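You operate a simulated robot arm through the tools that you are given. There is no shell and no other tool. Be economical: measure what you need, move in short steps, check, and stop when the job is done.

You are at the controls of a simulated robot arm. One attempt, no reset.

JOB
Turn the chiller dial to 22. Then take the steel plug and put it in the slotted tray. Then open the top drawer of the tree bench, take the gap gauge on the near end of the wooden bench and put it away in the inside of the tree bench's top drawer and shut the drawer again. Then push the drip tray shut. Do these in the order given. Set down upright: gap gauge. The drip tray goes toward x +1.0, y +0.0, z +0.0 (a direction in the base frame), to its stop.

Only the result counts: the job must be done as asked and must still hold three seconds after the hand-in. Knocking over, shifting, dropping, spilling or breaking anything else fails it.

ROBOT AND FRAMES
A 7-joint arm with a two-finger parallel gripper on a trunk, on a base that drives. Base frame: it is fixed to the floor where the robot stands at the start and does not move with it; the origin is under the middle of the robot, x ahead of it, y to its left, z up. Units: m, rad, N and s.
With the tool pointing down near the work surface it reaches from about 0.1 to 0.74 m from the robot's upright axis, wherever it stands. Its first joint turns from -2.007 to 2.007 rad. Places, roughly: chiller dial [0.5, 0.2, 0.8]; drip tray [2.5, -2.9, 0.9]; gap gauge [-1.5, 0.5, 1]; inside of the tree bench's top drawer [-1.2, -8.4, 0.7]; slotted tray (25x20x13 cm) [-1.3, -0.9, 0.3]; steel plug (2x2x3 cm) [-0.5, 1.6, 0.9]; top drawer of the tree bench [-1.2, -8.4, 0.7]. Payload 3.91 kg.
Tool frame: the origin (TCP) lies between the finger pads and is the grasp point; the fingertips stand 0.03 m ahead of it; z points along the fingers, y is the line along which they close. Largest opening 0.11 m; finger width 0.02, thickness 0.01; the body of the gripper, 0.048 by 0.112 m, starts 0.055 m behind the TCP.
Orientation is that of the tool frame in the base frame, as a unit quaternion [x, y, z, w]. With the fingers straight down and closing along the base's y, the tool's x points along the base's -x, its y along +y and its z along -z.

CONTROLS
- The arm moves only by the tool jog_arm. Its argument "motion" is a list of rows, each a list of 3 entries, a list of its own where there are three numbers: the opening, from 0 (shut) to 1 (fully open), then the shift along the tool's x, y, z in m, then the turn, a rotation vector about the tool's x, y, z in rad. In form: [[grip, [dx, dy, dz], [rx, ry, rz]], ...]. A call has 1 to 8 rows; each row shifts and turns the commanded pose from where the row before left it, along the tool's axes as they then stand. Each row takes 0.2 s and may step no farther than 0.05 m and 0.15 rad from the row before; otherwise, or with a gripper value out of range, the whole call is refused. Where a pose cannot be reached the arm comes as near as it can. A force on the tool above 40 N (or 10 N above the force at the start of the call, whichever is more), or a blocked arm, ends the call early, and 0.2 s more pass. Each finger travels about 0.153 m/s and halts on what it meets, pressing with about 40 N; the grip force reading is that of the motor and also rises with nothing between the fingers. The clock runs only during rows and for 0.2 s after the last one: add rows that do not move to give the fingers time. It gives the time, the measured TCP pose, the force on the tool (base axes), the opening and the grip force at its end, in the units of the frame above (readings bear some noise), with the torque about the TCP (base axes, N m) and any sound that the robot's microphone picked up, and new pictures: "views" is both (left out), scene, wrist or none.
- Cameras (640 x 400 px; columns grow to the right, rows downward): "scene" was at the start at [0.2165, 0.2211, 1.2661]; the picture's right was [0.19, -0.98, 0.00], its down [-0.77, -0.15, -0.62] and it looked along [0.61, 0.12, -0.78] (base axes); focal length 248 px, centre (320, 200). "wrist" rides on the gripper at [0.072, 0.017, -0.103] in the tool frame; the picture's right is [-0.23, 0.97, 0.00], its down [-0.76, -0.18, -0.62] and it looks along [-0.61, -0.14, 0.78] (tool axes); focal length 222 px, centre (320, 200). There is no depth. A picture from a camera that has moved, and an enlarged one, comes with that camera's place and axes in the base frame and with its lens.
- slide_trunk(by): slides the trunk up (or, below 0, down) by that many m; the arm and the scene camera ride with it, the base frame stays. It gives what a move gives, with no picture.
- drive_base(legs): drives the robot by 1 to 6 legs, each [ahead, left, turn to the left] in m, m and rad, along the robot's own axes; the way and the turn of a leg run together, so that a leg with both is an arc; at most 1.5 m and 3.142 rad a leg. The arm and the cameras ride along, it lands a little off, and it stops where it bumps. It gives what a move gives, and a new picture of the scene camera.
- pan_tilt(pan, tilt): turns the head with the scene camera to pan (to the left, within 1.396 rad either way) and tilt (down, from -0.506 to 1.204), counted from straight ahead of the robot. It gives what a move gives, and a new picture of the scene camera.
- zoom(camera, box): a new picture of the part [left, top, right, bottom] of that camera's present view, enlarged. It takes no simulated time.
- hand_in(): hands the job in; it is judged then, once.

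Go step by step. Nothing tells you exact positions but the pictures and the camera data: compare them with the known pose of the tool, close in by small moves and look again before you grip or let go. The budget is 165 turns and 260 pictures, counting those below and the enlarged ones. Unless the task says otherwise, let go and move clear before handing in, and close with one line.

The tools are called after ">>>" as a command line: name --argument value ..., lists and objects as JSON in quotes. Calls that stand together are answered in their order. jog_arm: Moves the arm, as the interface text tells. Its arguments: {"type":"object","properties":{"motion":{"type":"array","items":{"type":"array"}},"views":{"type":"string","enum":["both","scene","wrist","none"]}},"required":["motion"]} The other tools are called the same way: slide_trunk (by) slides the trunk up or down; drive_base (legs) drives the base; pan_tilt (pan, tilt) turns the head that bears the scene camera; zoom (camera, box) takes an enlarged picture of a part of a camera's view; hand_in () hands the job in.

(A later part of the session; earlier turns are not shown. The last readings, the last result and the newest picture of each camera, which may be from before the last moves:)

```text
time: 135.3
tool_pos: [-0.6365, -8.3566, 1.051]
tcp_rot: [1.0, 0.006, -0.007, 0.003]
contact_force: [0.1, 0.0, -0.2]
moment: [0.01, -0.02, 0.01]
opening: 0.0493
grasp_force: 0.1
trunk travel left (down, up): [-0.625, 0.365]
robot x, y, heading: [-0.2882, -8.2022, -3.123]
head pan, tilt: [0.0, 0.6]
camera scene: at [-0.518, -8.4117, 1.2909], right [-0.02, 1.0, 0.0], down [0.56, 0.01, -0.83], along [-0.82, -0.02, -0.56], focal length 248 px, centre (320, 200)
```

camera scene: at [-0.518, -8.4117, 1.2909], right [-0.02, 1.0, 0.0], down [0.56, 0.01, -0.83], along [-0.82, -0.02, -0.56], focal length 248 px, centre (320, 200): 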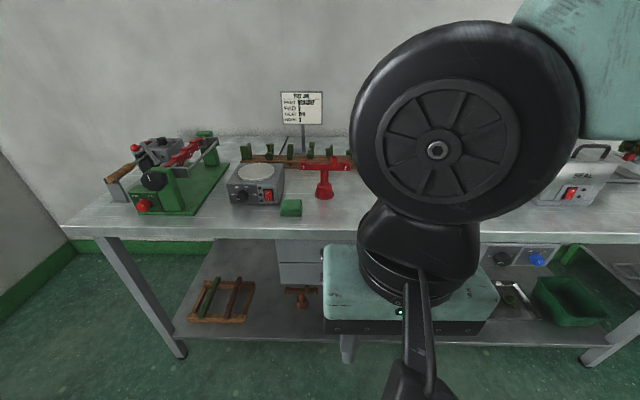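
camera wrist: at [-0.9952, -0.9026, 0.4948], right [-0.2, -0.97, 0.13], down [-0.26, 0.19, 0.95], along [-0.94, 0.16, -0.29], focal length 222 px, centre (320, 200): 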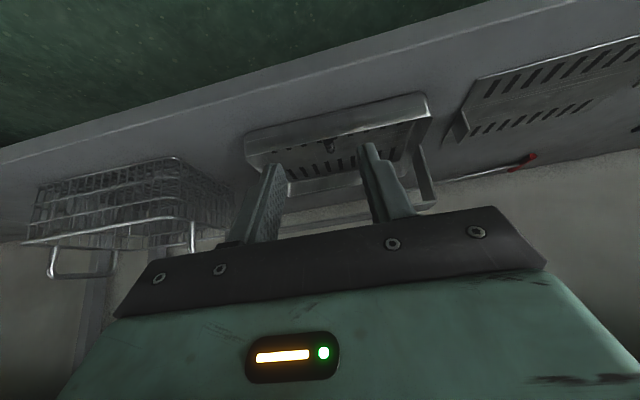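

The arm blocks my view of the drawer. I'll lower the trunk 0.3 and bring the tool forward and toward horizontal.

>>> slide_trunk --by -0.3

>>> jog_arm --motion '[[0.5, [-0.045, 0, 0], [0, 0, 0]], [0.5, [-0.045, 0, 0], [0, 0, 0]], [0.5, [-0.045, 0, 0], [0, 0, 0]], [0.5, [-0.045, 0, 0], [0, -0.15, 0]], [0.5, [-0.03, 0, 0.01], [0, -0.15, 0]], [0.5, [0, 0, 0], [0, -0.15, 0]], [0.5, [0, 0, 0], [0, -0.15, 0]], [0.5, [0, 0, 0], [0, -0.15, 0]]]'

```text
time: 138.3
tool_pos: [-0.6365, -8.3581, 0.7528]
tcp_rot: [1.0, 0.006, -0.006, 0.003]
contact_force: [0.0, -0.1, -0.4]
moment: [0.01, -0.01, -0.02]
opening: 0.0494
grasp_force: 0.2
trunk travel left (down, up): [-0.325, 0.665]
robot x, y, heading: [-0.2931, -8.203, -3.123]
head pan, tilt: [0.0, 0.6]
```

```text
time: 140.1
tool_pos: [-0.8463, -8.3612, 0.7484]
tcp_rot: [0.928, 0.005, -0.372, 0.004]
contact_force: [-0.3, -0.1, 0.7]
moment: [0.0, 0.01, -0.03]
opening: 0.0552
grasp_force: 0.1
trunk travel left (down, up): [-0.325, 0.665]
robot x, y, heading: [-0.2896, -8.201, -3.119]
head pan, tilt: [0.0, 0.6]
camera scene: at [-0.518, -8.4117, 0.9909], right [-0.02, 1.0, 0.0], down [0.56, 0.01, -0.83], along [-0.82, -0.02, -0.56], focal length 248 px, centre (320, 200)
camera wrist: at [-0.7223, -8.3753, 0.773], right [-0.15, -0.98, 0.16], down [-0.12, 0.18, 0.98], along [-0.98, 0.13, -0.15], focal length 222 px, centre (320, 200)
```

scene: 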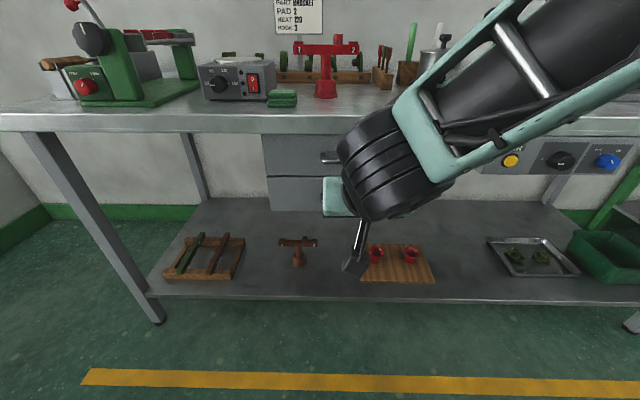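
wrist: 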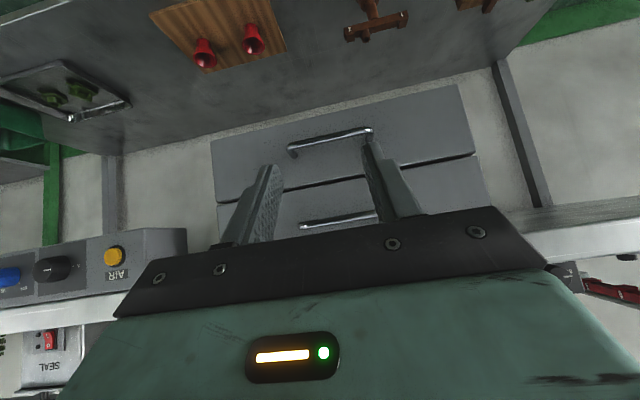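

I see the top drawer's handle at about (-1.03, -8.355, 0.76). I'll finish tilting to horizontal and roll 90° so the fingers close vertically.

>>> jog_arm --motion '[[0.5, [0, 0, 0], [0, -0.135, 0]], [0.5, [0, 0, 0], [0, -0.135, 0]], [0.5, [0, 0, 0], [0, -0.135, 0]], [0.5, [0, 0, 0], [0, -0.135, 0]], [0.5, [0, 0, 0], [0, -0.135, 0]], [0.5, [0, 0, 0], [0, -0.135, 0]], [0.5, [0, 0, 0], [0, 0, 0.143]], [0.5, [0, 0, 0], [0, 0, 0.143]]]' --views "none"

>>> jog_arm --motion '[[0.5, [0, 0, 0], [0, 0, 0.143]], [0.5, [0, 0, 0], [0, 0, 0.143]], [0.5, [0, 0, 0], [0, 0, 0.143]], [0.5, [0, 0, 0], [0, 0, 0.143]], [0.5, [0, 0, 0], [0, 0, 0.143]], [0.5, [0, 0, 0], [0, 0, 0.143]], [0.5, [0, 0, 0], [0, 0, 0.143]], [0.5, [0, 0, 0], [0, 0, 0.143]]]' --views "both"

```text
time: 141.9
tool_pos: [-0.8473, -8.3604, 0.7489]
tcp_rot: [0.7, -0.098, -0.699, 0.108]
contact_force: [0.0, 0.9, -0.2]
moment: [-0.01, -0.01, 0.0]
opening: 0.0547
grasp_force: 0.0
trunk travel left (down, up): [-0.325, 0.665]
robot x, y, heading: [-0.2909, -8.2073, -3.122]
head pan, tilt: [0.0, 0.6]
```

```text
time: 143.7
tool_pos: [-0.9747, -8.362, 0.8432]
tcp_rot: [0.539, -0.463, -0.528, 0.465]
contact_force: [0.1, 0.6, 0.4]
moment: [0.02, -0.05, 0.0]
opening: 0.055
grasp_force: 0.2
out of reach, approached as far as the arm can: row 1, 2, 3, 4, 5, 6, 7, 8
trunk travel left (down, up): [-0.325, 0.665]
robot x, y, heading: [-0.2948, -8.2019, -3.123]
head pan, tilt: [0.0, 0.6]
camera scene: at [-0.518, -8.4117, 0.9909], right [-0.02, 1.0, 0.0], down [0.56, 0.01, -0.83], along [-0.82, -0.02, -0.56], focal length 248 px, centre (320, 200)
camera wrist: at [-0.8696, -8.4344, 0.8511], right [-0.01, 0.09, 1.0], down [0.61, 0.79, -0.06], along [-0.79, 0.61, -0.06], focal length 222 px, centre (320, 200)
```

scene: 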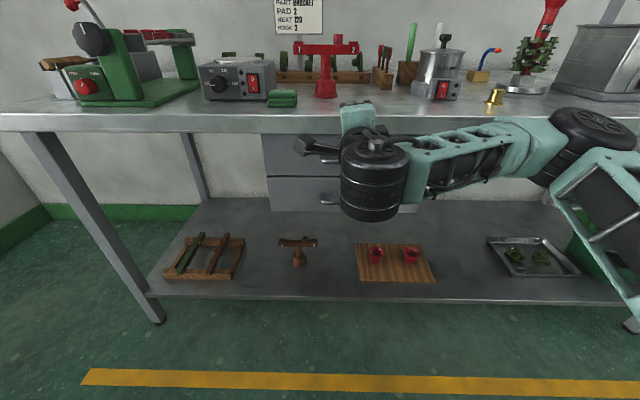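
wrist: 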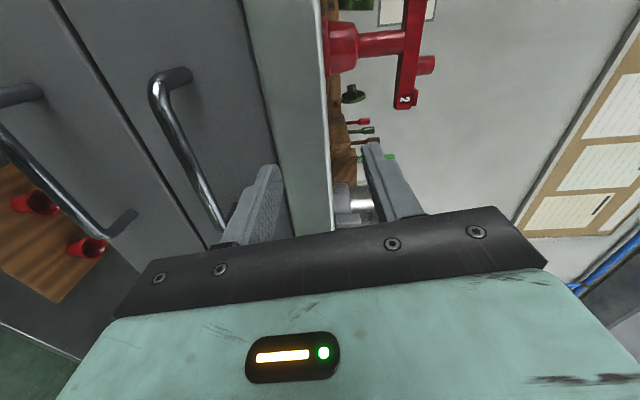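

The horizontal pose was out of reach this close in, so the arm drifted toward the table edge. I'll back the base up before anything else.

>>> drive_base --legs '[[-0.15, 0, 0]]'

```text
time: 145.1
tool_pos: [-0.8242, -8.3572, 0.8434]
tcp_rot: [0.54, -0.462, -0.529, 0.464]
contact_force: [-0.4, 0.6, -0.3]
moment: [-0.04, 0.0, 0.02]
opening: 0.055
grasp_force: 0.0
trunk travel left (down, up): [-0.325, 0.665]
robot x, y, heading: [-0.1382, -8.2018, -3.122]
head pan, tilt: [0.0, 0.6]
camera scene: at [-0.3679, -8.4085, 0.9909], right [-0.02, 1.0, 0.0], down [0.56, 0.01, -0.83], along [-0.82, -0.02, -0.56], focal length 248 px, centre (320, 200)
```

scene: 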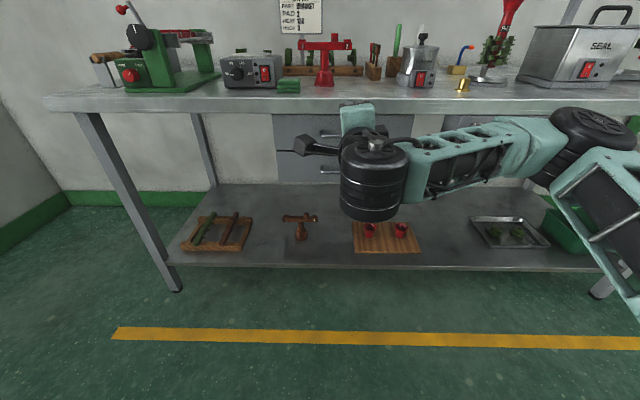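

>>> jog_arm --motion '[[0.5, [0, 0, 0], [0, 0, 0.07]], [0.5, [0, 0, 0], [0, 0, 0.07]]]' --views "none"

>>> slide_trunk --by -0.085

>>> jog_arm --motion '[[0.5, [0, 0, 0], [0, 0, 0]]]'

```text
time: 145.7
tool_pos: [-0.8259, -8.3501, 0.876]
tcp_rot: [0.51, -0.498, -0.494, 0.497]
contact_force: [0.1, 0.3, 0.0]
moment: [0.01, -0.03, -0.02]
opening: 0.0549
grasp_force: 0.2
out of reach, approached as far as the arm can: row 1, 2
trunk travel left (down, up): [-0.325, 0.665]
robot x, y, heading: [-0.1406, -8.2013, -3.121]
head pan, tilt: [0.0, 0.6]
```

```text
time: 146.9
tool_pos: [-0.826, -8.3511, 0.7902]
tcp_rot: [0.511, -0.498, -0.493, 0.498]
contact_force: [0.3, 0.3, 0.2]
moment: [0.01, 0.03, 0.04]
opening: 0.055
grasp_force: 0.0
trunk travel left (down, up): [-0.24, 0.75]
robot x, y, heading: [-0.1434, -8.1995, -3.122]
head pan, tilt: [0.0, 0.6]
```

```text
time: 147.3
tool_pos: [-0.8265, -8.3502, 0.7885]
tcp_rot: [0.511, -0.498, -0.493, 0.497]
contact_force: [-0.2, -0.2, -0.6]
moment: [-0.01, 0.05, -0.02]
opening: 0.055
grasp_force: 0.0
trunk travel left (down, up): [-0.24, 0.75]
robot x, y, heading: [-0.1404, -8.1992, -3.121]
head pan, tilt: [0.0, 0.6]
camera scene: at [-0.3679, -8.4085, 0.9059], right [-0.02, 1.0, 0.0], down [0.56, 0.01, -0.83], along [-0.82, -0.02, -0.56], focal length 248 px, centre (320, 200)
camera wrist: at [-0.7211, -8.4216, 0.8085], right [-0.02, 0.22, 0.98], down [0.61, 0.77, -0.16], along [-0.79, 0.6, -0.15], focal length 222 px, centre (320, 200)
```

scene: 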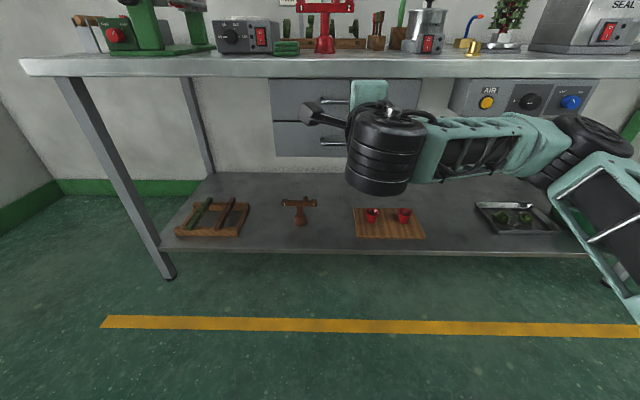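
wrist: 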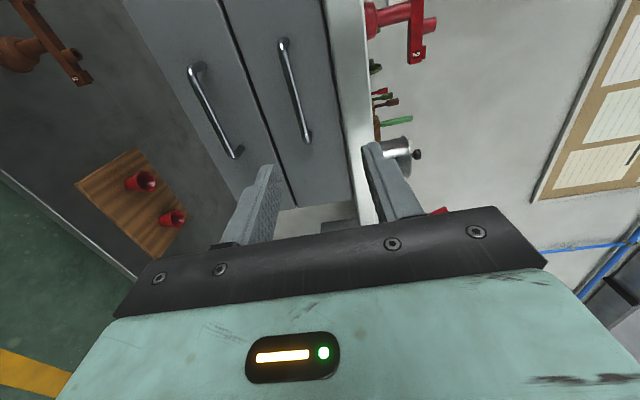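

The handle is at (-1.025, -8.358, 0.757). I'll lower the trunk 31 mm and drive in.

>>> slide_trunk --by -0.031

>>> drive_base --legs '[[0.12, 0, 0]]'

>>> jog_arm --motion '[[0.5, [0, 0, 0], [0, 0, 0]]]' --views "wrist"

```text
time: 148.1
tool_pos: [-0.8264, -8.3521, 0.7601]
tcp_rot: [0.511, -0.499, -0.494, 0.496]
contact_force: [-0.1, -0.6, 1.1]
moment: [0.01, -0.03, 0.04]
opening: 0.0551
grasp_force: 0.0
trunk travel left (down, up): [-0.209, 0.781]
robot x, y, heading: [-0.1436, -8.1995, -3.122]
head pan, tilt: [0.0, 0.6]
```

```text
time: 149.3
tool_pos: [-0.9469, -8.353, 0.7599]
tcp_rot: [0.511, -0.499, -0.493, 0.497]
contact_force: [0.4, 0.7, -0.5]
moment: [0.01, 0.0, 0.04]
opening: 0.055
grasp_force: 0.0
trunk travel left (down, up): [-0.209, 0.781]
robot x, y, heading: [-0.2634, -8.2016, -3.121]
head pan, tilt: [0.0, 0.6]
camera scene: at [-0.4887, -8.4108, 0.8749], right [-0.02, 1.0, 0.0], down [0.56, 0.01, -0.83], along [-0.82, -0.02, -0.56], focal length 248 px, centre (320, 200)
```

scene: 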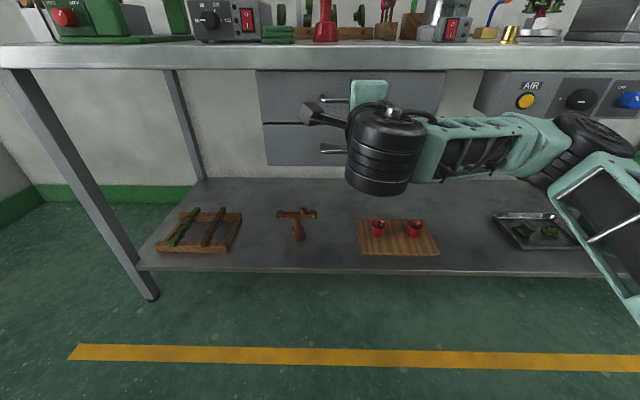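

```text
time: 149.7
tool_pos: [-0.9475, -8.353, 0.7591]
tcp_rot: [0.51, -0.499, -0.494, 0.497]
contact_force: [-0.6, 0.1, 0.6]
moment: [0.02, 0.0, -0.03]
opening: 0.0553
grasp_force: 0.1
trunk travel left (down, up): [-0.209, 0.781]
robot x, y, heading: [-0.2665, -8.2057, -3.121]
head pan, tilt: [0.0, 0.6]
camera wrist: at [-0.8418, -8.4239, 0.7775], right [-0.02, 0.22, 0.98], down [0.61, 0.77, -0.16], along [-0.79, 0.6, -0.15], focal length 222 px, centre (320, 200)
```

wrist: 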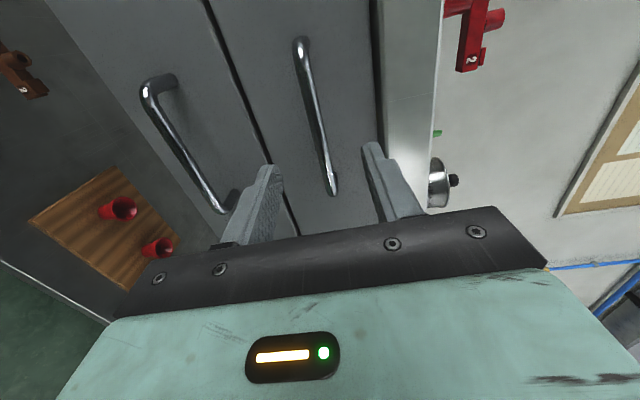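

The handle bar lies between the fingers. I'll go 6 cm further in and close.

>>> drive_base --legs '[[0.06, 0, 0]]'

>>> jog_arm --motion '[[0.5, [0, 0, 0], [0, 0, 0]]]' --views "wrist"

```text
time: 150.8
tool_pos: [-1.0034, -8.3543, 0.7601]
tcp_rot: [0.51, -0.497, -0.494, 0.499]
contact_force: [4.6, 1.6, -2.7]
moment: [-0.06, 0.1, -0.09]
opening: 0.0535
grasp_force: 0.0
trunk travel left (down, up): [-0.209, 0.781]
robot x, y, heading: [-0.3197, -8.2072, -3.12]
head pan, tilt: [0.0, 0.6]
stopped in leg 1: the force on the tool passed its limit at 61 N (the readings are from after the stop); the commanded pose is now the measured one
camera scene: at [-0.5479, -8.4118, 0.8749], right [-0.02, 1.0, 0.0], down [0.56, 0.01, -0.83], along [-0.82, -0.02, -0.56], focal length 248 px, centre (320, 200)
```

scene: 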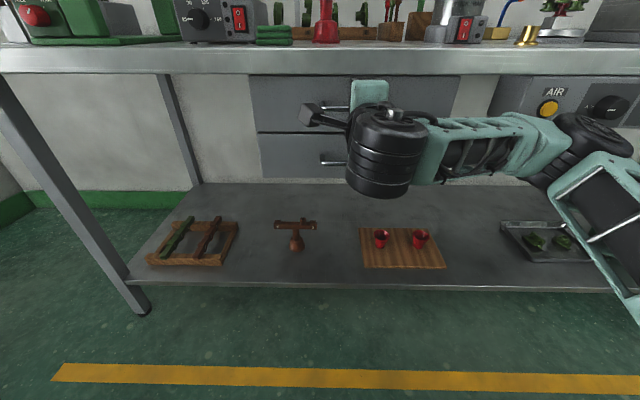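

```text
time: 151.2
tool_pos: [-1.0035, -8.3532, 0.7598]
tcp_rot: [0.511, -0.497, -0.494, 0.499]
contact_force: [7.3, 1.6, -3.8]
moment: [-0.12, 0.14, -0.09]
opening: 0.0533
grasp_force: 0.0
trunk travel left (down, up): [-0.209, 0.781]
robot x, y, heading: [-0.3234, -8.2021, -3.12]
head pan, tilt: [0.0, 0.6]
camera wrist: at [-0.8971, -8.4247, 0.7777], right [-0.02, 0.22, 0.98], down [0.61, 0.77, -0.16], along [-0.79, 0.59, -0.15], focal length 222 px, centre (320, 200)
```

wrist: 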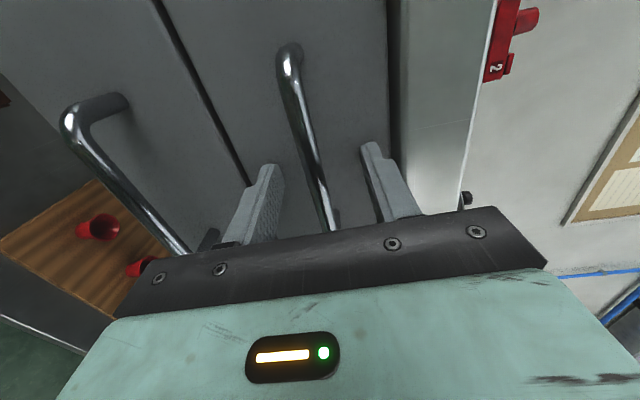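

The fingertips touched the drawer front. I'll back off 5 mm and close on the bar.

>>> jog_arm --motion '[[0.5, [0, 0, -0.005], [0, 0, 0]], [0.2, [0, 0, 0], [0, 0, 0]], [0, [0, 0, 0], [0, 0, 0]], [0, [0, 0, 0], [0, 0, 0]]]' --views "wrist"

```text
time: 152.2
tool_pos: [-1.0026, -8.3543, 0.7596]
tcp_rot: [0.511, -0.496, -0.494, 0.498]
contact_force: [3.8, -0.8, 2.0]
moment: [-0.52, 0.0, -0.11]
opening: 0.0095
grasp_force: 45.1
out of reach, approached as far as the arm can: row 1
trunk travel left (down, up): [-0.209, 0.781]
robot x, y, heading: [-0.3207, -8.2058, -3.121]
head pan, tilt: [0.0, 0.6]
camera wrist: at [-0.8973, -8.4248, 0.778], right [-0.02, 0.22, 0.98], down [0.61, 0.77, -0.16], along [-0.79, 0.59, -0.15], focal length 222 px, centre (320, 200)
```

wrist: 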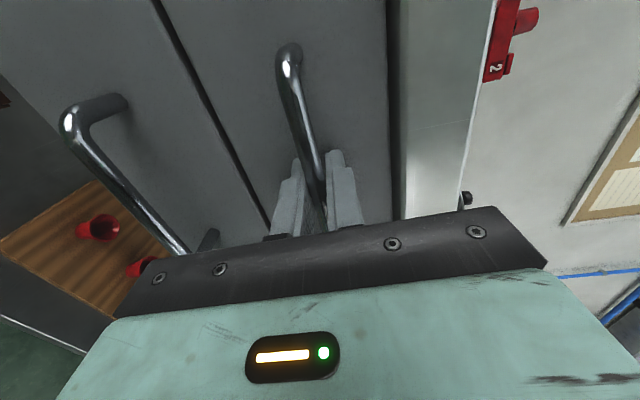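

Gripped. I'll pull the drawer by driving backward.

>>> drive_base --legs '[[-0.15, 0, 0]]'

```text
time: 153.6
tool_pos: [-0.8508, -8.3533, 0.7592]
tcp_rot: [0.512, -0.495, -0.493, 0.5]
contact_force: [1.3, -31.7, 5.7]
moment: [-0.57, -0.03, -0.37]
opening: 0.0095
grasp_force: 45.1
trunk travel left (down, up): [-0.209, 0.781]
robot x, y, heading: [-0.1699, -8.2022, -3.122]
head pan, tilt: [0.0, 0.6]
camera scene: at [-0.3963, -8.4099, 0.8748], right [-0.02, 1.0, 0.0], down [0.56, 0.01, -0.83], along [-0.82, -0.02, -0.56], focal length 248 px, centre (320, 200)
```

scene: 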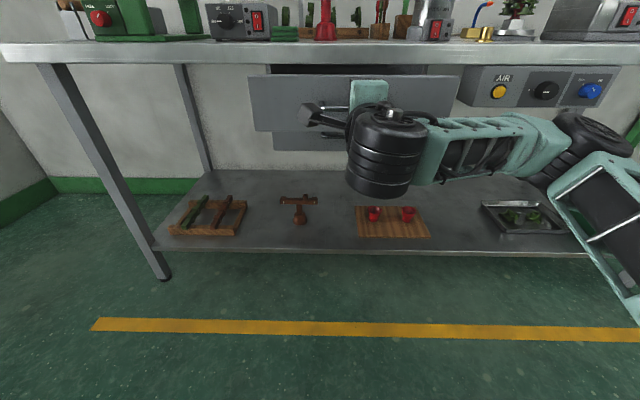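

>>> drive_base --legs '[[-0.08, 0.004, 0]]'

```text
time: 154.7
tool_pos: [-0.7711, -8.3548, 0.7593]
tcp_rot: [0.51, -0.496, -0.494, 0.5]
contact_force: [-1.5, 25.4, -0.6]
moment: [-0.47, -0.01, 0.28]
opening: 0.0096
grasp_force: 45.0
trunk travel left (down, up): [-0.209, 0.781]
robot x, y, heading: [-0.0925, -8.2028, -3.118]
head pan, tilt: [0.0, 0.6]
camera scene: at [-0.3161, -8.411, 0.8751], right [-0.02, 1.0, 0.0], down [0.56, 0.01, -0.83], along [-0.82, -0.02, -0.56], focal length 248 px, centre (320, 200)
```

scene: 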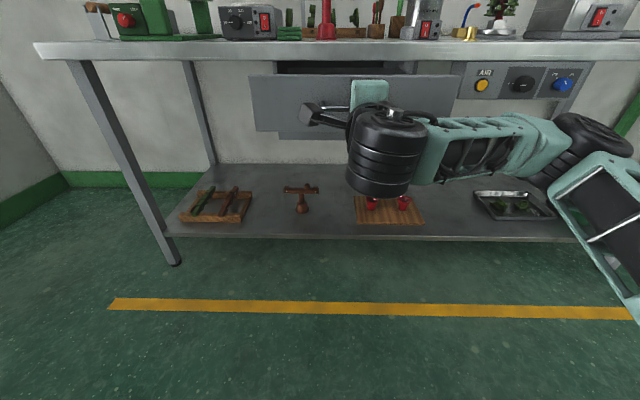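

>>> drive_base --legs '[[-0.05, -0.001, 0]]'

>>> jog_arm --motion '[[0.5, [0, 0, 0], [0, 0, 0]], [0.5, [0, 0, 0], [0, 0, 0]], [0.5, [0, 0, 0], [0, 0, 0]]]' --views "wrist"

```text
time: 155.6
tool_pos: [-0.7206, -8.3534, 0.7609]
tcp_rot: [0.511, -0.496, -0.492, 0.501]
contact_force: [-0.2, -22.2, 1.5]
moment: [-0.55, -0.07, -0.31]
opening: 0.0098
grasp_force: 44.7
trunk travel left (down, up): [-0.209, 0.781]
robot x, y, heading: [-0.0394, -8.2004, -3.12]
head pan, tilt: [0.0, 0.6]
camera scene: at [-0.266, -8.41, 0.8748], right [-0.02, 1.0, 0.0], down [0.56, 0.01, -0.83], along [-0.82, -0.02, -0.56], focal length 248 px, centre (320, 200)
```

scene: 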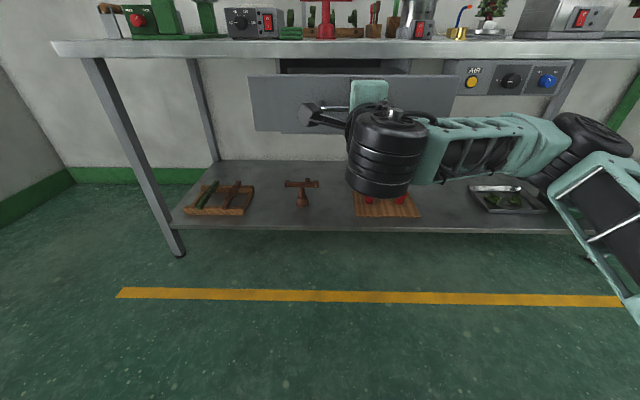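

```text
time: 156.4
tool_pos: [-0.7216, -8.3529, 0.7599]
tcp_rot: [0.512, -0.495, -0.492, 0.5]
contact_force: [0.7, -0.6, 0.6]
moment: [0.01, 0.0, 0.01]
opening: 0.0551
grasp_force: 0.0
trunk travel left (down, up): [-0.209, 0.781]
robot x, y, heading: [-0.0438, -8.2038, -3.124]
head pan, tilt: [0.0, 0.6]
camera wrist: at [-0.6146, -8.4237, 0.778], right [-0.02, 0.22, 0.98], down [0.61, 0.78, -0.16], along [-0.79, 0.59, -0.15], focal length 222 px, centre (320, 200)
```

wrist: 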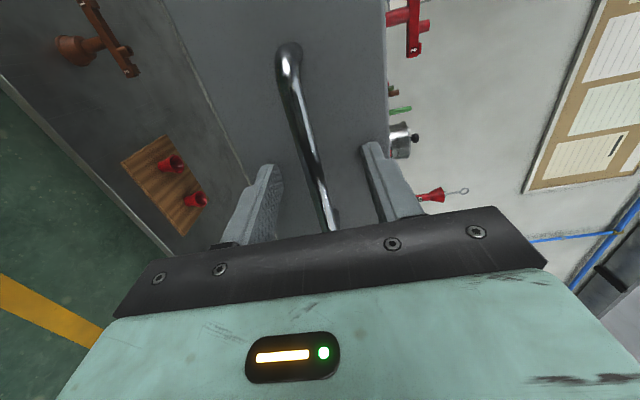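

The drawer is open ~0.28 m and released. I'll back off a little to clear the handle.

>>> drive_base --legs '[[-0.06, 0, 0]]'

>>> pan_tilt --pan 0.0 --tilt 0.7

>>> slide_trunk --by 0.4

>>> jog_arm --motion '[[0.5, [0, 0, 0], [0, 0, 0]]]'

```text
time: 157.3
tool_pos: [-0.6618, -8.3524, 0.7605]
tcp_rot: [0.512, -0.495, -0.492, 0.5]
contact_force: [0.4, 0.6, -0.3]
moment: [-0.03, -0.03, -0.04]
opening: 0.0549
grasp_force: 0.1
trunk travel left (down, up): [-0.209, 0.781]
robot x, y, heading: [0.0216, -8.1997, -3.124]
head pan, tilt: [0.0, 0.6]
camera scene: at [-0.2059, -8.4083, 0.8749], right [-0.02, 1.0, 0.0], down [0.56, 0.01, -0.83], along [-0.82, -0.02, -0.56], focal length 248 px, centre (320, 200)
```

scene: 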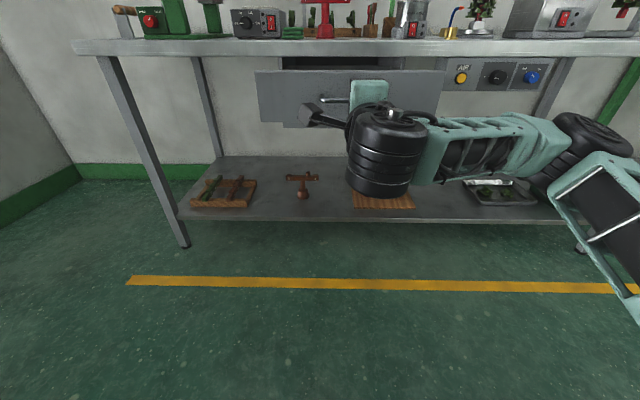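

```text
time: 158.0
tool_pos: [-0.6599, -8.3522, 0.76]
tcp_rot: [0.511, -0.496, -0.492, 0.5]
contact_force: [-0.3, 0.3, 0.2]
moment: [0.03, -0.02, -0.02]
opening: 0.055
grasp_force: 0.1
trunk travel left (down, up): [-0.209, 0.781]
robot x, y, heading: [0.0191, -8.2007, -3.121]
head pan, tilt: [0.0, 0.7]
camera scene: at [-0.2025, -8.4082, 0.8663], right [-0.02, 1.0, 0.0], down [0.64, 0.01, -0.77], along [-0.77, -0.02, -0.64], focal length 248 px, centre (320, 200)
```

scene: 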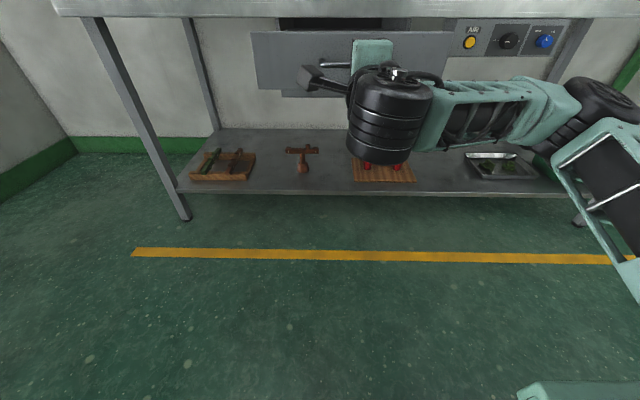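

```text
time: 161.8
tool_pos: [-0.6614, -8.3518, 1.1591]
tcp_rot: [0.512, -0.495, -0.492, 0.501]
contact_force: [0.5, -0.5, 0.7]
moment: [0.03, 0.03, -0.02]
opening: 0.055
grasp_force: 0.1
trunk travel left (down, up): [-0.609, 0.381]
robot x, y, heading: [0.0156, -8.1962, -3.122]
head pan, tilt: [0.0, 0.7]
```

```text
time: 162.2
tool_pos: [-0.6605, -8.3526, 1.1599]
tcp_rot: [0.511, -0.495, -0.492, 0.501]
contact_force: [0.1, 0.1, 0.3]
moment: [0.01, 0.0, 0.0]
opening: 0.055
grasp_force: 0.0
trunk travel left (down, up): [-0.609, 0.381]
robot x, y, heading: [0.0206, -8.1971, -3.121]
head pan, tilt: [0.0, 0.7]
camera scene: at [-0.2025, -8.4082, 1.2663], right [-0.02, 1.0, 0.0], down [0.64, 0.01, -0.76], along [-0.76, -0.02, -0.64], focal length 248 px, centre (320, 200)
camera wrist: at [-0.5546, -8.4223, 1.1779], right [-0.02, 0.22, 0.98], down [0.61, 0.78, -0.16], along [-0.79, 0.59, -0.15], focal length 222 px, centre (320, 200)
```

scene: 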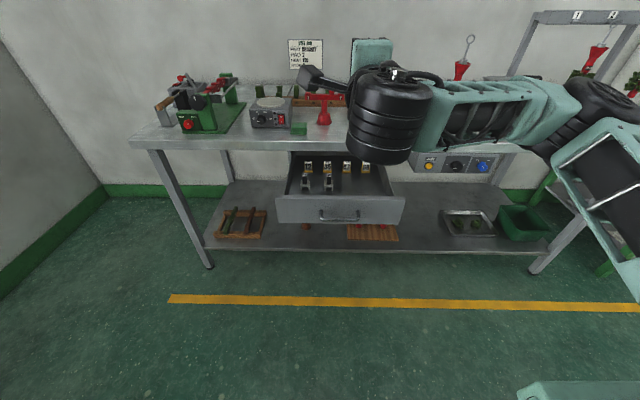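
wrist: 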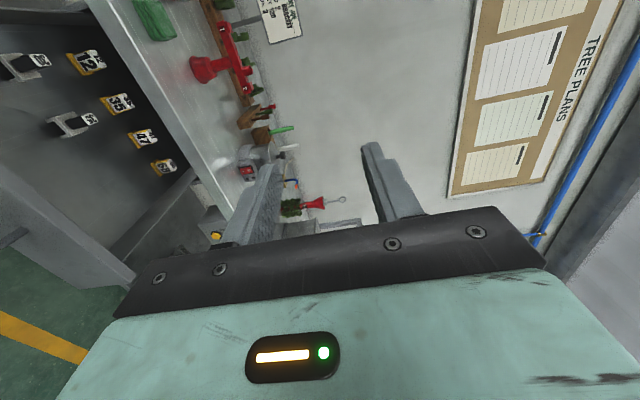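

Drawer is open, with four tags and two gauges inside. A closer look tells me where the free space is.

>>> zoom --camera "scene" --box '[265, 145, 415, 235]'

```text
4.27 times, centred on (340, 190) of scene
camera zoom: at [-0.2025, -8.4082, 1.2663], right [-0.02, 1.0, 0.0], down [0.64, 0.01, -0.76], along [-0.76, -0.02, -0.64], focal length 1060 px, centre (235, 243)
```

zoom: 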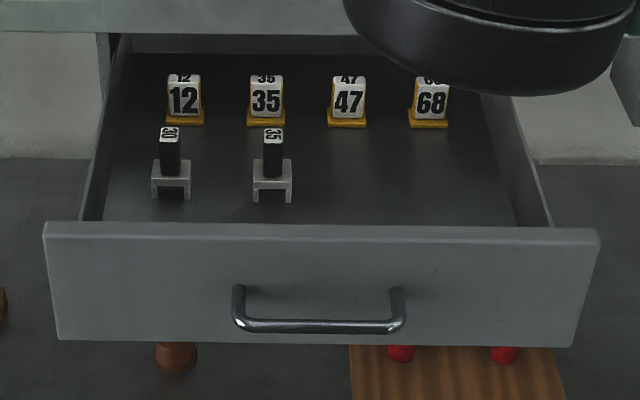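

The free space in the drawer is the front right, in front of 47 and 68. Now I'll return the tool to pointing down, then go and fetch the gap gauge.

>>> jog_arm --motion '[[0.5, [0, 0, 0], [0, 0, -0.149]], [0.5, [0, 0, 0], [0, 0, -0.149]], [0.5, [0, 0, 0], [0, 0, -0.149]], [0.5, [0, 0, 0], [0, 0, -0.149]], [0.5, [0, 0, 0], [0, 0, -0.149]], [0.5, [0, 0, 0], [0, 0, -0.149]], [0.5, [0, 0, 0], [0, 0, -0.149]], [0.5, [0, 0, 0], [0, 0, -0.149]]]' --views "none"

>>> jog_arm --motion '[[0.5, [0, 0, 0], [0, 0, -0.149]], [0.5, [0, 0, 0], [0, 0, -0.149]], [0.5, [0, 0, 0], [0, 0, -0.068]], [0.5, [0, 0, 0], [0, 0.149, 0]], [0.5, [0, 0, 0], [0, 0.149, 0]], [0.5, [0, 0, 0], [0, 0.149, 0]], [0.5, [0, 0, 0], [0, 0.149, 0]], [0.5, [0, 0, 0], [0, 0.149, 0]]]' --views "none"

>>> jog_arm --motion '[[0.5, [0, 0, 0], [0, 0.149, 0]], [0.5, [0, 0, 0], [0, 0.149, 0]], [0.5, [0, 0, 0], [0, 0.149, 0]], [0.5, [0, 0, 0], [0, 0.149, 0]], [0.5, [0, 0, 0], [0, 0.149, 0]]]' --views "none"

```text
time: 164.1
tool_pos: [-0.6611, -8.3515, 1.1598]
tcp_rot: [0.702, -0.122, -0.689, 0.136]
contact_force: [-0.4, 0.2, 0.1]
moment: [0.0, 0.0, -0.01]
opening: 0.0551
grasp_force: 0.1
trunk travel left (down, up): [-0.609, 0.381]
robot x, y, heading: [0.0219, -8.1976, -3.124]
head pan, tilt: [0.0, 0.7]
```

```text
time: 165.8
tool_pos: [-0.6608, -8.3522, 1.1599]
tcp_rot: [0.919, 0.01, -0.395, 0.007]
contact_force: [-0.3, 0.1, -0.4]
moment: [-0.01, -0.01, -0.03]
opening: 0.0549
grasp_force: 0.1
trunk travel left (down, up): [-0.609, 0.381]
robot x, y, heading: [0.0189, -8.2009, -3.122]
head pan, tilt: [0.0, 0.7]
```

```text
time: 167.1
tool_pos: [-0.6607, -8.3532, 1.1606]
tcp_rot: [0.999, 0.012, -0.033, 0.003]
contact_force: [0.2, 0.1, 0.7]
moment: [0.01, 0.0, -0.03]
opening: 0.0551
grasp_force: 0.1
trunk travel left (down, up): [-0.609, 0.381]
robot x, y, heading: [0.0176, -8.2024, -3.117]
head pan, tilt: [0.0, 0.7]
```

>>> jog_arm --motion '[[0.5, [0, 0, 0], [0, 0.066, 0]], [0.5, [0.045, 0, 0], [0, 0, 0]], [0.5, [0.045, 0, 0], [0, 0, 0]], [0.5, [0.045, 0, 0], [0, 0, 0]], [0.5, [0.045, 0, 0], [0, 0, 0]], [0.5, [0.045, 0, 0], [0, 0, 0]], [0.5, [0.045, 0, 0], [0, 0, 0]], [0.5, [0.03, 0, 0], [0, 0, 0]]]' --views "scene"

>>> zoom --camera "scene" --box '[265, 145, 415, 235]'

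```text
time: 168.8
tool_pos: [-0.3606, -8.3431, 1.159]
tcp_rot: [1.0, 0.011, 0.0, 0.001]
contact_force: [-0.5, 0.5, -0.1]
moment: [0.02, -0.06, 0.0]
opening: 0.0549
grasp_force: 0.0
trunk travel left (down, up): [-0.609, 0.381]
robot x, y, heading: [0.0197, -8.1995, -3.119]
head pan, tilt: [0.0, 0.7]
camera scene: at [-0.2029, -8.4082, 1.2662], right [-0.02, 1.0, 0.0], down [0.64, 0.01, -0.76], along [-0.76, -0.02, -0.64], focal length 248 px, centre (320, 200)
```

scene: 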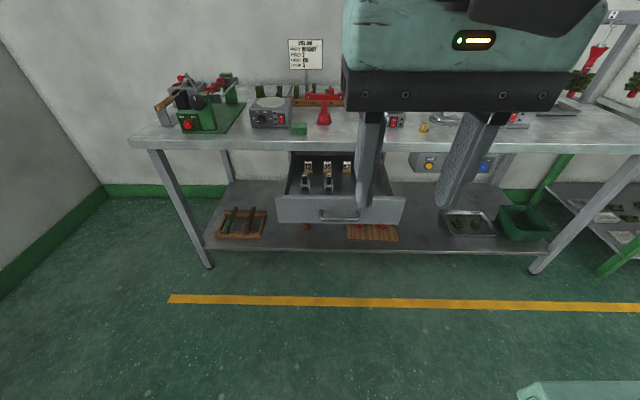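

```text
4.27 times, centred on (340, 190) of scene
camera zoom: at [-0.2029, -8.4082, 1.2662], right [-0.02, 1.0, 0.0], down [0.64, 0.01, -0.76], along [-0.76, -0.02, -0.64], focal length 1060 px, centre (235, 243)
```

zoom: 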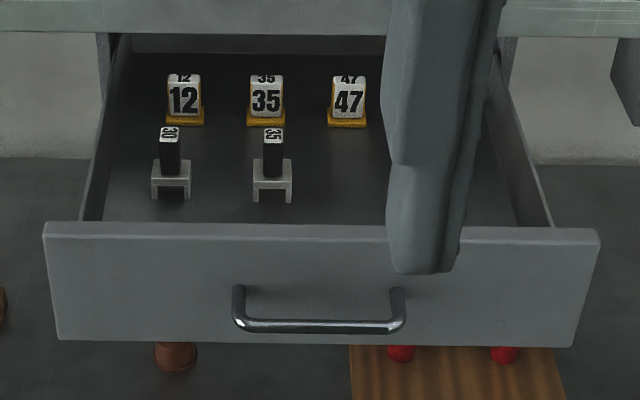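

Drawer placement is noted. Now I'll go back up the aisle to the wooden bench.

>>> drive_base --legs '[[0.17, 0, 0], [0, 0, -1.593], [1.45, 0.1, 0], [1.45, 0, 0], [1.45, 0, 0], [1.45, 0, 0]]'

```text
time: 201.4
tool_pos: [-0.4031, -2.0176, 1.1597]
tcp_rot: [0.709, -0.706, -0.001, 0.002]
contact_force: [-0.2, 0.5, 0.2]
moment: [-0.01, 0.0, 0.06]
opening: 0.0549
grasp_force: 0.0
trunk travel left (down, up): [-0.609, 0.381]
robot x, y, heading: [-0.2618, -2.4002, 1.57]
head pan, tilt: [0.0, 0.7]
camera scene: at [-0.4718, -2.1712, 1.2663], right [1.0, 0.0, 0.0], down [0.0, -0.64, -0.76], along [0.0, 0.76, -0.64], focal length 248 px, centre (320, 200)
```

scene: 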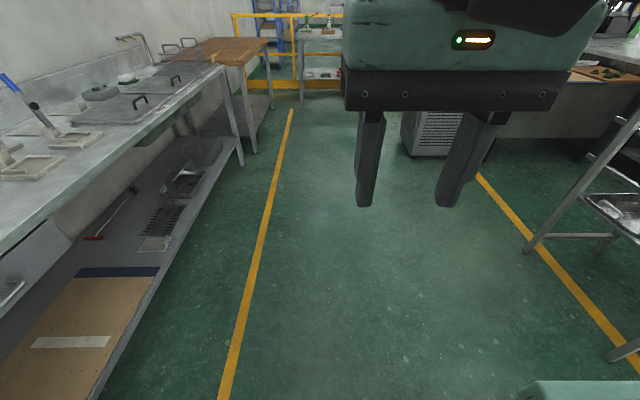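

>>> drive_base --legs '[[1.5, 0, 0], [1.5, 0.05, 0], [0, 0, 1.57]]'

>>> pan_tilt --pan 0.25 --tilt 0.6

```text
refused: leg 2 is longer than a leg can be; nothing moved
```

```text
time: 202.2
tool_pos: [-0.4037, -2.0177, 1.159]
tcp_rot: [0.708, -0.706, -0.001, 0.002]
contact_force: [0.3, 0.1, 0.7]
moment: [0.02, 0.02, -0.01]
opening: 0.0549
grasp_force: 0.0
trunk travel left (down, up): [-0.609, 0.381]
robot x, y, heading: [-0.2643, -2.4002, 1.569]
head pan, tilt: [0.25, 0.6]
camera scene: at [-0.4936, -2.1705, 1.2749], right [0.97, 0.25, 0.0], down [0.14, -0.55, -0.82], along [-0.2, 0.8, -0.57], focal length 248 px, centre (320, 200)
```

scene: 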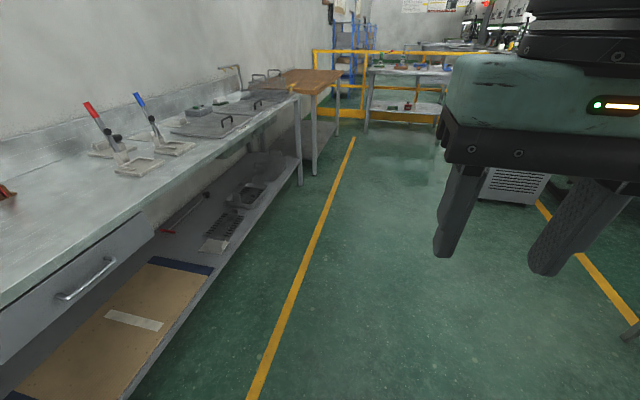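

>>> drive_base --legs '[[1.48, 0, 0], [1.48, 0.05, 0], [0, 0, 1.57]]'

>>> zoom --camera "scene" --box '[0, 0, 639, 399]'

```text
time: 220.4
tool_pos: [-0.7043, 0.4706, 1.1604]
tcp_rot: [1.0, -0.012, 0.001, 0.002]
contact_force: [-0.2, 0.1, -0.4]
moment: [0.01, -0.01, 0.0]
opening: 0.055
grasp_force: 0.1
trunk travel left (down, up): [-0.609, 0.381]
robot x, y, heading: [-0.3185, 0.5965, 3.118]
head pan, tilt: [0.25, 0.6]
camera scene: at [-0.5506, 0.3782, 1.2749], right [-0.22, 0.98, 0.0], down [0.55, 0.13, -0.83], along [-0.8, -0.18, -0.56], focal length 248 px, centre (320, 200)
```

scene: 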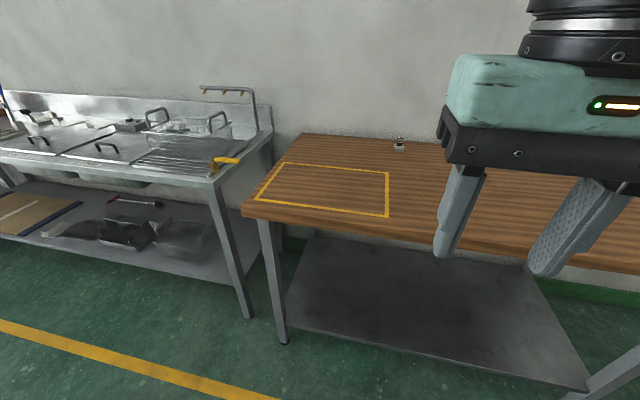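

```text
1.00 times, centred on (320, 200) of scene (not enlarged: the box is as wide or as high as the picture)
camera zoom: at [-0.5506, 0.3782, 1.2749], right [-0.22, 0.98, 0.0], down [0.55, 0.13, -0.83], along [-0.8, -0.18, -0.56], focal length 249 px, centre (320, 200)
```

zoom: 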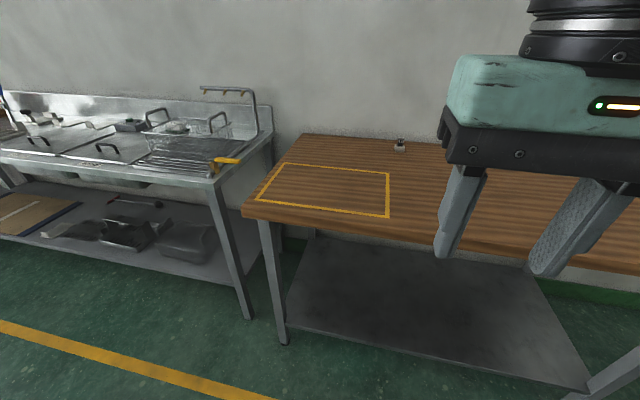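

The gap gauge sits at about (-1.553, 0.486, 0.90), near the back of the bench. I'll drive closer over clear floor and look at it with the wrist camera.

>>> drive_base --legs '[[0.3, 0, 0.022]]'

>>> pan_tilt --pan 0.05 --tilt 0.6

>>> jog_arm --motion '[[0.5, [-0.045, 0, 0], [0, 0, 0]], [0.5, [-0.045, 0, 0], [0, 0, 0]], [0.5, [-0.045, 0, 0], [0, 0, 0]], [0.5, [-0.045, 0, 0], [0, 0, 0]], [0.5, [-0.045, 0, 0], [0, 0, 0]]]'

```text
time: 222.5
tool_pos: [-1.001, 0.4651, 1.1598]
tcp_rot: [1.0, 0.001, 0.0, 0.002]
contact_force: [-0.2, -0.1, -0.7]
moment: [-0.03, -0.04, 0.02]
opening: 0.055
grasp_force: 0.1
trunk travel left (down, up): [-0.609, 0.381]
robot x, y, heading: [-0.6168, 0.6004, 3.138]
head pan, tilt: [0.25, 0.6]
camera scene: at [-0.8449, 0.3764, 1.2749], right [-0.25, 0.97, 0.0], down [0.55, 0.14, -0.83], along [-0.8, -0.2, -0.56], focal length 248 px, centre (320, 200)
```

scene: 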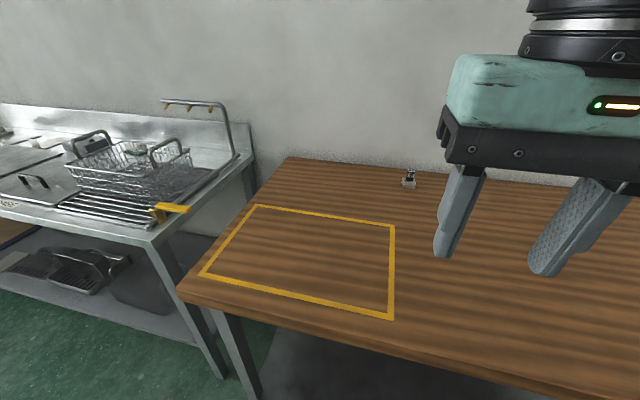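

```text
time: 223.2
tool_pos: [-1.0014, 0.4656, 1.1591]
tcp_rot: [1.0, 0.002, 0.0, 0.002]
contact_force: [0.5, -0.3, -0.2]
moment: [0.01, 0.02, 0.02]
opening: 0.0551
grasp_force: 0.1
trunk travel left (down, up): [-0.609, 0.381]
robot x, y, heading: [-0.6175, 0.6022, 3.143]
head pan, tilt: [0.051, 0.6]
camera scene: at [-0.8475, 0.3937, 1.2749], right [-0.05, 1.0, 0.0], down [0.56, 0.03, -0.83], along [-0.82, -0.04, -0.56], focal length 248 px, centre (320, 200)
```

scene: 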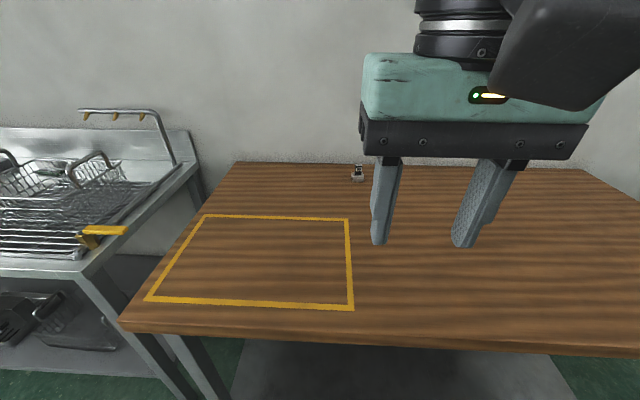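

```text
time: 224.4
tool_pos: [-1.2261, 0.4631, 1.1597]
tcp_rot: [1.0, 0.001, -0.001, 0.002]
contact_force: [-0.3, 0.6, 0.2]
moment: [-0.01, 0.01, 0.03]
opening: 0.0553
grasp_force: 0.0
trunk travel left (down, up): [-0.609, 0.381]
robot x, y, heading: [-0.6182, 0.6007, 3.142]
head pan, tilt: [0.051, 0.6]
camera scene: at [-0.847, 0.3938, 1.275], right [-0.05, 1.0, 0.0], down [0.56, 0.03, -0.83], along [-0.82, -0.04, -0.56], focal length 248 px, centre (320, 200)
camera wrist: at [-1.1518, 0.447, 1.2635], right [-0.22, -0.97, 0.0], down [-0.76, 0.18, 0.62], along [-0.61, 0.14, -0.78], focal length 222 px, centre (320, 200)
```

scene: 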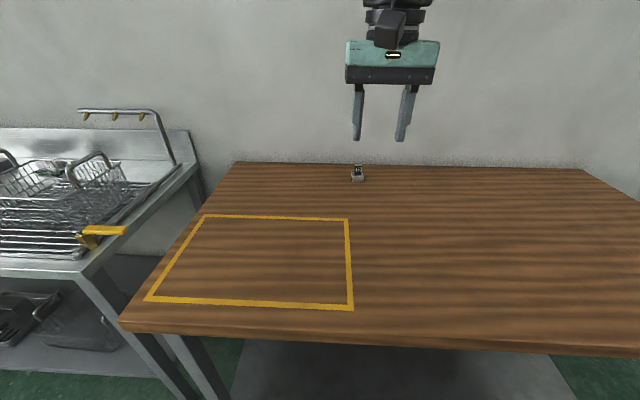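
wrist: 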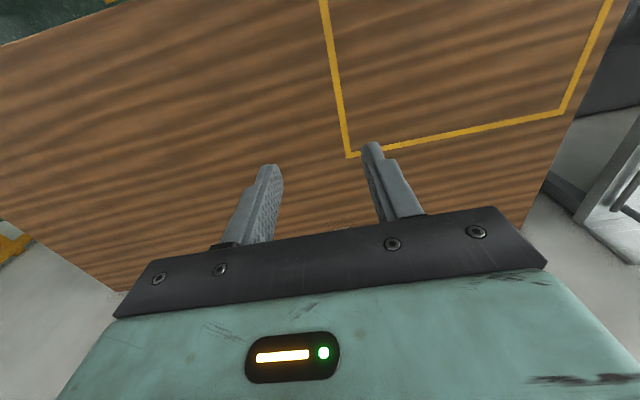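

>>> zoom --camera "scene" --box '[330, 150, 390, 195]'

>>> drive_base --legs '[[0.08, 0, 0]]'

>>> jog_arm --motion '[[0.5, [-0.045, 0, 0.02], [0, 0, 0]], [0.5, [-0.045, 0, 0.02], [0, 0, 0]], [0.5, [-0.045, 0, 0.02], [0, 0, 0]]]' --views "none"

```text
8.89 times, centred on (360, 172) of scene
camera zoom: at [-0.847, 0.3938, 1.275], right [-0.05, 1.0, 0.0], down [0.56, 0.03, -0.83], along [-0.82, -0.04, -0.56], focal length 2208 px, centre (-36, 444)
```

zoom: 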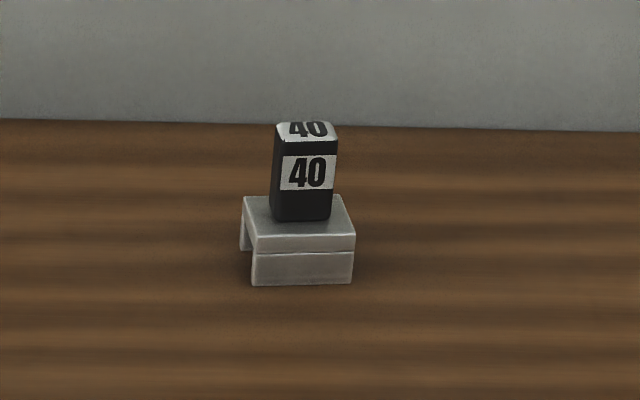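

```text
time: 225.5
tool_pos: [-1.3054, 0.4643, 1.1589]
tcp_rot: [1.0, 0.001, 0.0, 0.002]
contact_force: [-1.0, -0.3, 0.1]
moment: [0.03, 0.01, 0.03]
opening: 0.0551
grasp_force: 0.0
trunk travel left (down, up): [-0.609, 0.381]
robot x, y, heading: [-0.6972, 0.5998, 3.137]
head pan, tilt: [0.051, 0.6]
camera scene: at [-0.9274, 0.394, 1.2749], right [-0.05, 1.0, 0.0], down [0.56, 0.03, -0.83], along [-0.82, -0.04, -0.56], focal length 248 px, centre (320, 200)
```

scene: 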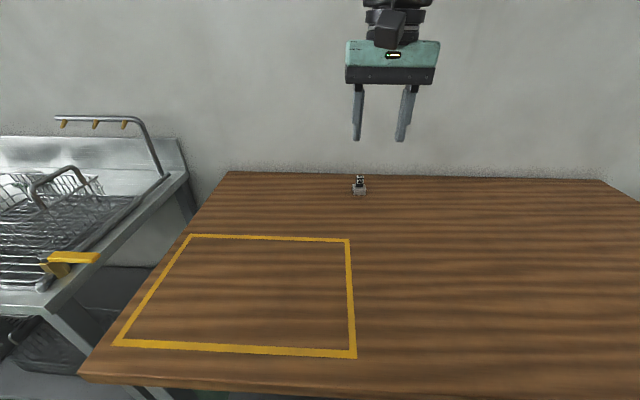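

```text
time: 226.3
tool_pos: [-1.4388, 0.4633, 1.1009]
tcp_rot: [1.0, 0.0, 0.0, 0.001]
contact_force: [0.8, 0.0, 1.3]
moment: [-0.01, 0.04, 0.0]
opening: 0.055
grasp_force: 0.1
trunk travel left (down, up): [-0.609, 0.381]
robot x, y, heading: [-0.6975, 0.6016, 3.142]
head pan, tilt: [0.051, 0.6]
```

The gauge is a small U-base (~4 cm) with a black tab marked "40" on top. I'll ease forward 3 cm, tilt the tool slightly (0.4 rad) for reach, and look.

>>> drive_base --legs '[[0.03, 0, 0]]'

>>> jog_arm --motion '[[0.5, [0, 0, 0], [0, -0.134, 0]], [0.5, [0, 0, 0], [0, -0.133, 0]], [0.5, [0, 0, 0], [0, -0.133, 0]], [0.5, [0.01, -0.006, 0.0235], [0, 0, 0]], [0.5, [0.01, -0.006, 0.0235], [0, 0, 0]]]'

```text
time: 227.1
tool_pos: [-1.4701, 0.4634, 1.1007]
tcp_rot: [1.0, 0.0, 0.0, 0.002]
contact_force: [-0.2, 0.4, 0.4]
moment: [0.01, -0.03, 0.0]
opening: 0.0549
grasp_force: 0.2
trunk travel left (down, up): [-0.609, 0.381]
robot x, y, heading: [-0.73, 0.601, 3.141]
head pan, tilt: [0.051, 0.6]
camera scene: at [-0.9574, 0.3941, 1.2749], right [-0.05, 1.0, 0.0], down [0.56, 0.03, -0.83], along [-0.82, -0.04, -0.56], focal length 248 px, centre (320, 200)
```

scene: 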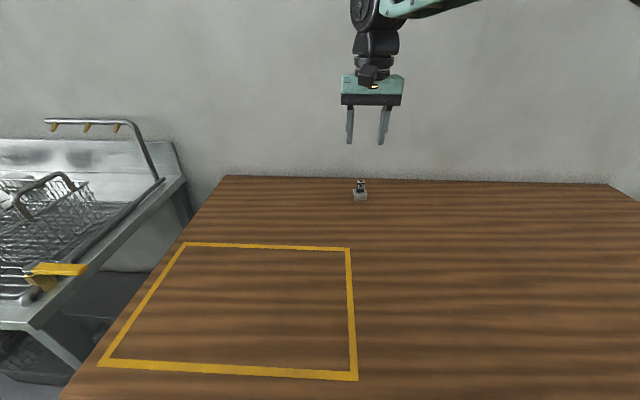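

```text
time: 228.3
tool_pos: [-1.469, 0.4746, 1.049]
tcp_rot: [0.98, 0.001, -0.2, 0.002]
contact_force: [0.6, -0.7, -0.1]
moment: [0.01, 0.01, -0.03]
opening: 0.055
grasp_force: 0.1
trunk travel left (down, up): [-0.609, 0.381]
robot x, y, heading: [-0.7275, 0.6023, 3.142]
head pan, tilt: [0.051, 0.6]
camera scene: at [-0.9573, 0.3941, 1.275], right [-0.05, 1.0, 0.0], down [0.56, 0.03, -0.83], along [-0.82, -0.04, -0.56], focal length 248 px, centre (320, 200)
camera wrist: at [-1.3621, 0.4588, 1.1172], right [-0.21, -0.97, 0.09], down [-0.46, 0.18, 0.87], along [-0.86, 0.14, -0.48], focal length 222 px, centre (320, 200)
```

scene: 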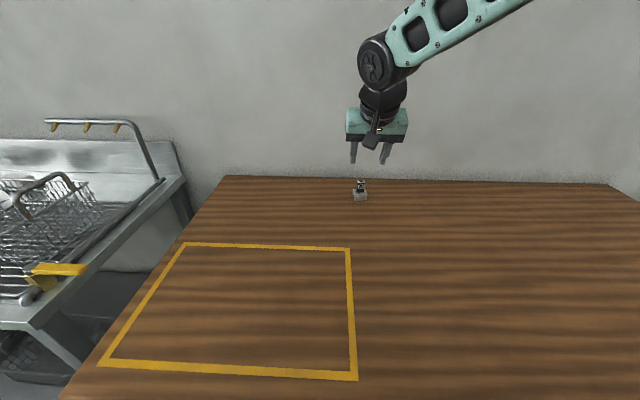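
wrist: 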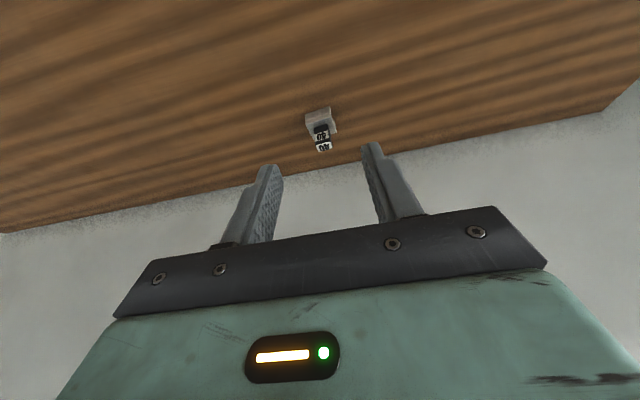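

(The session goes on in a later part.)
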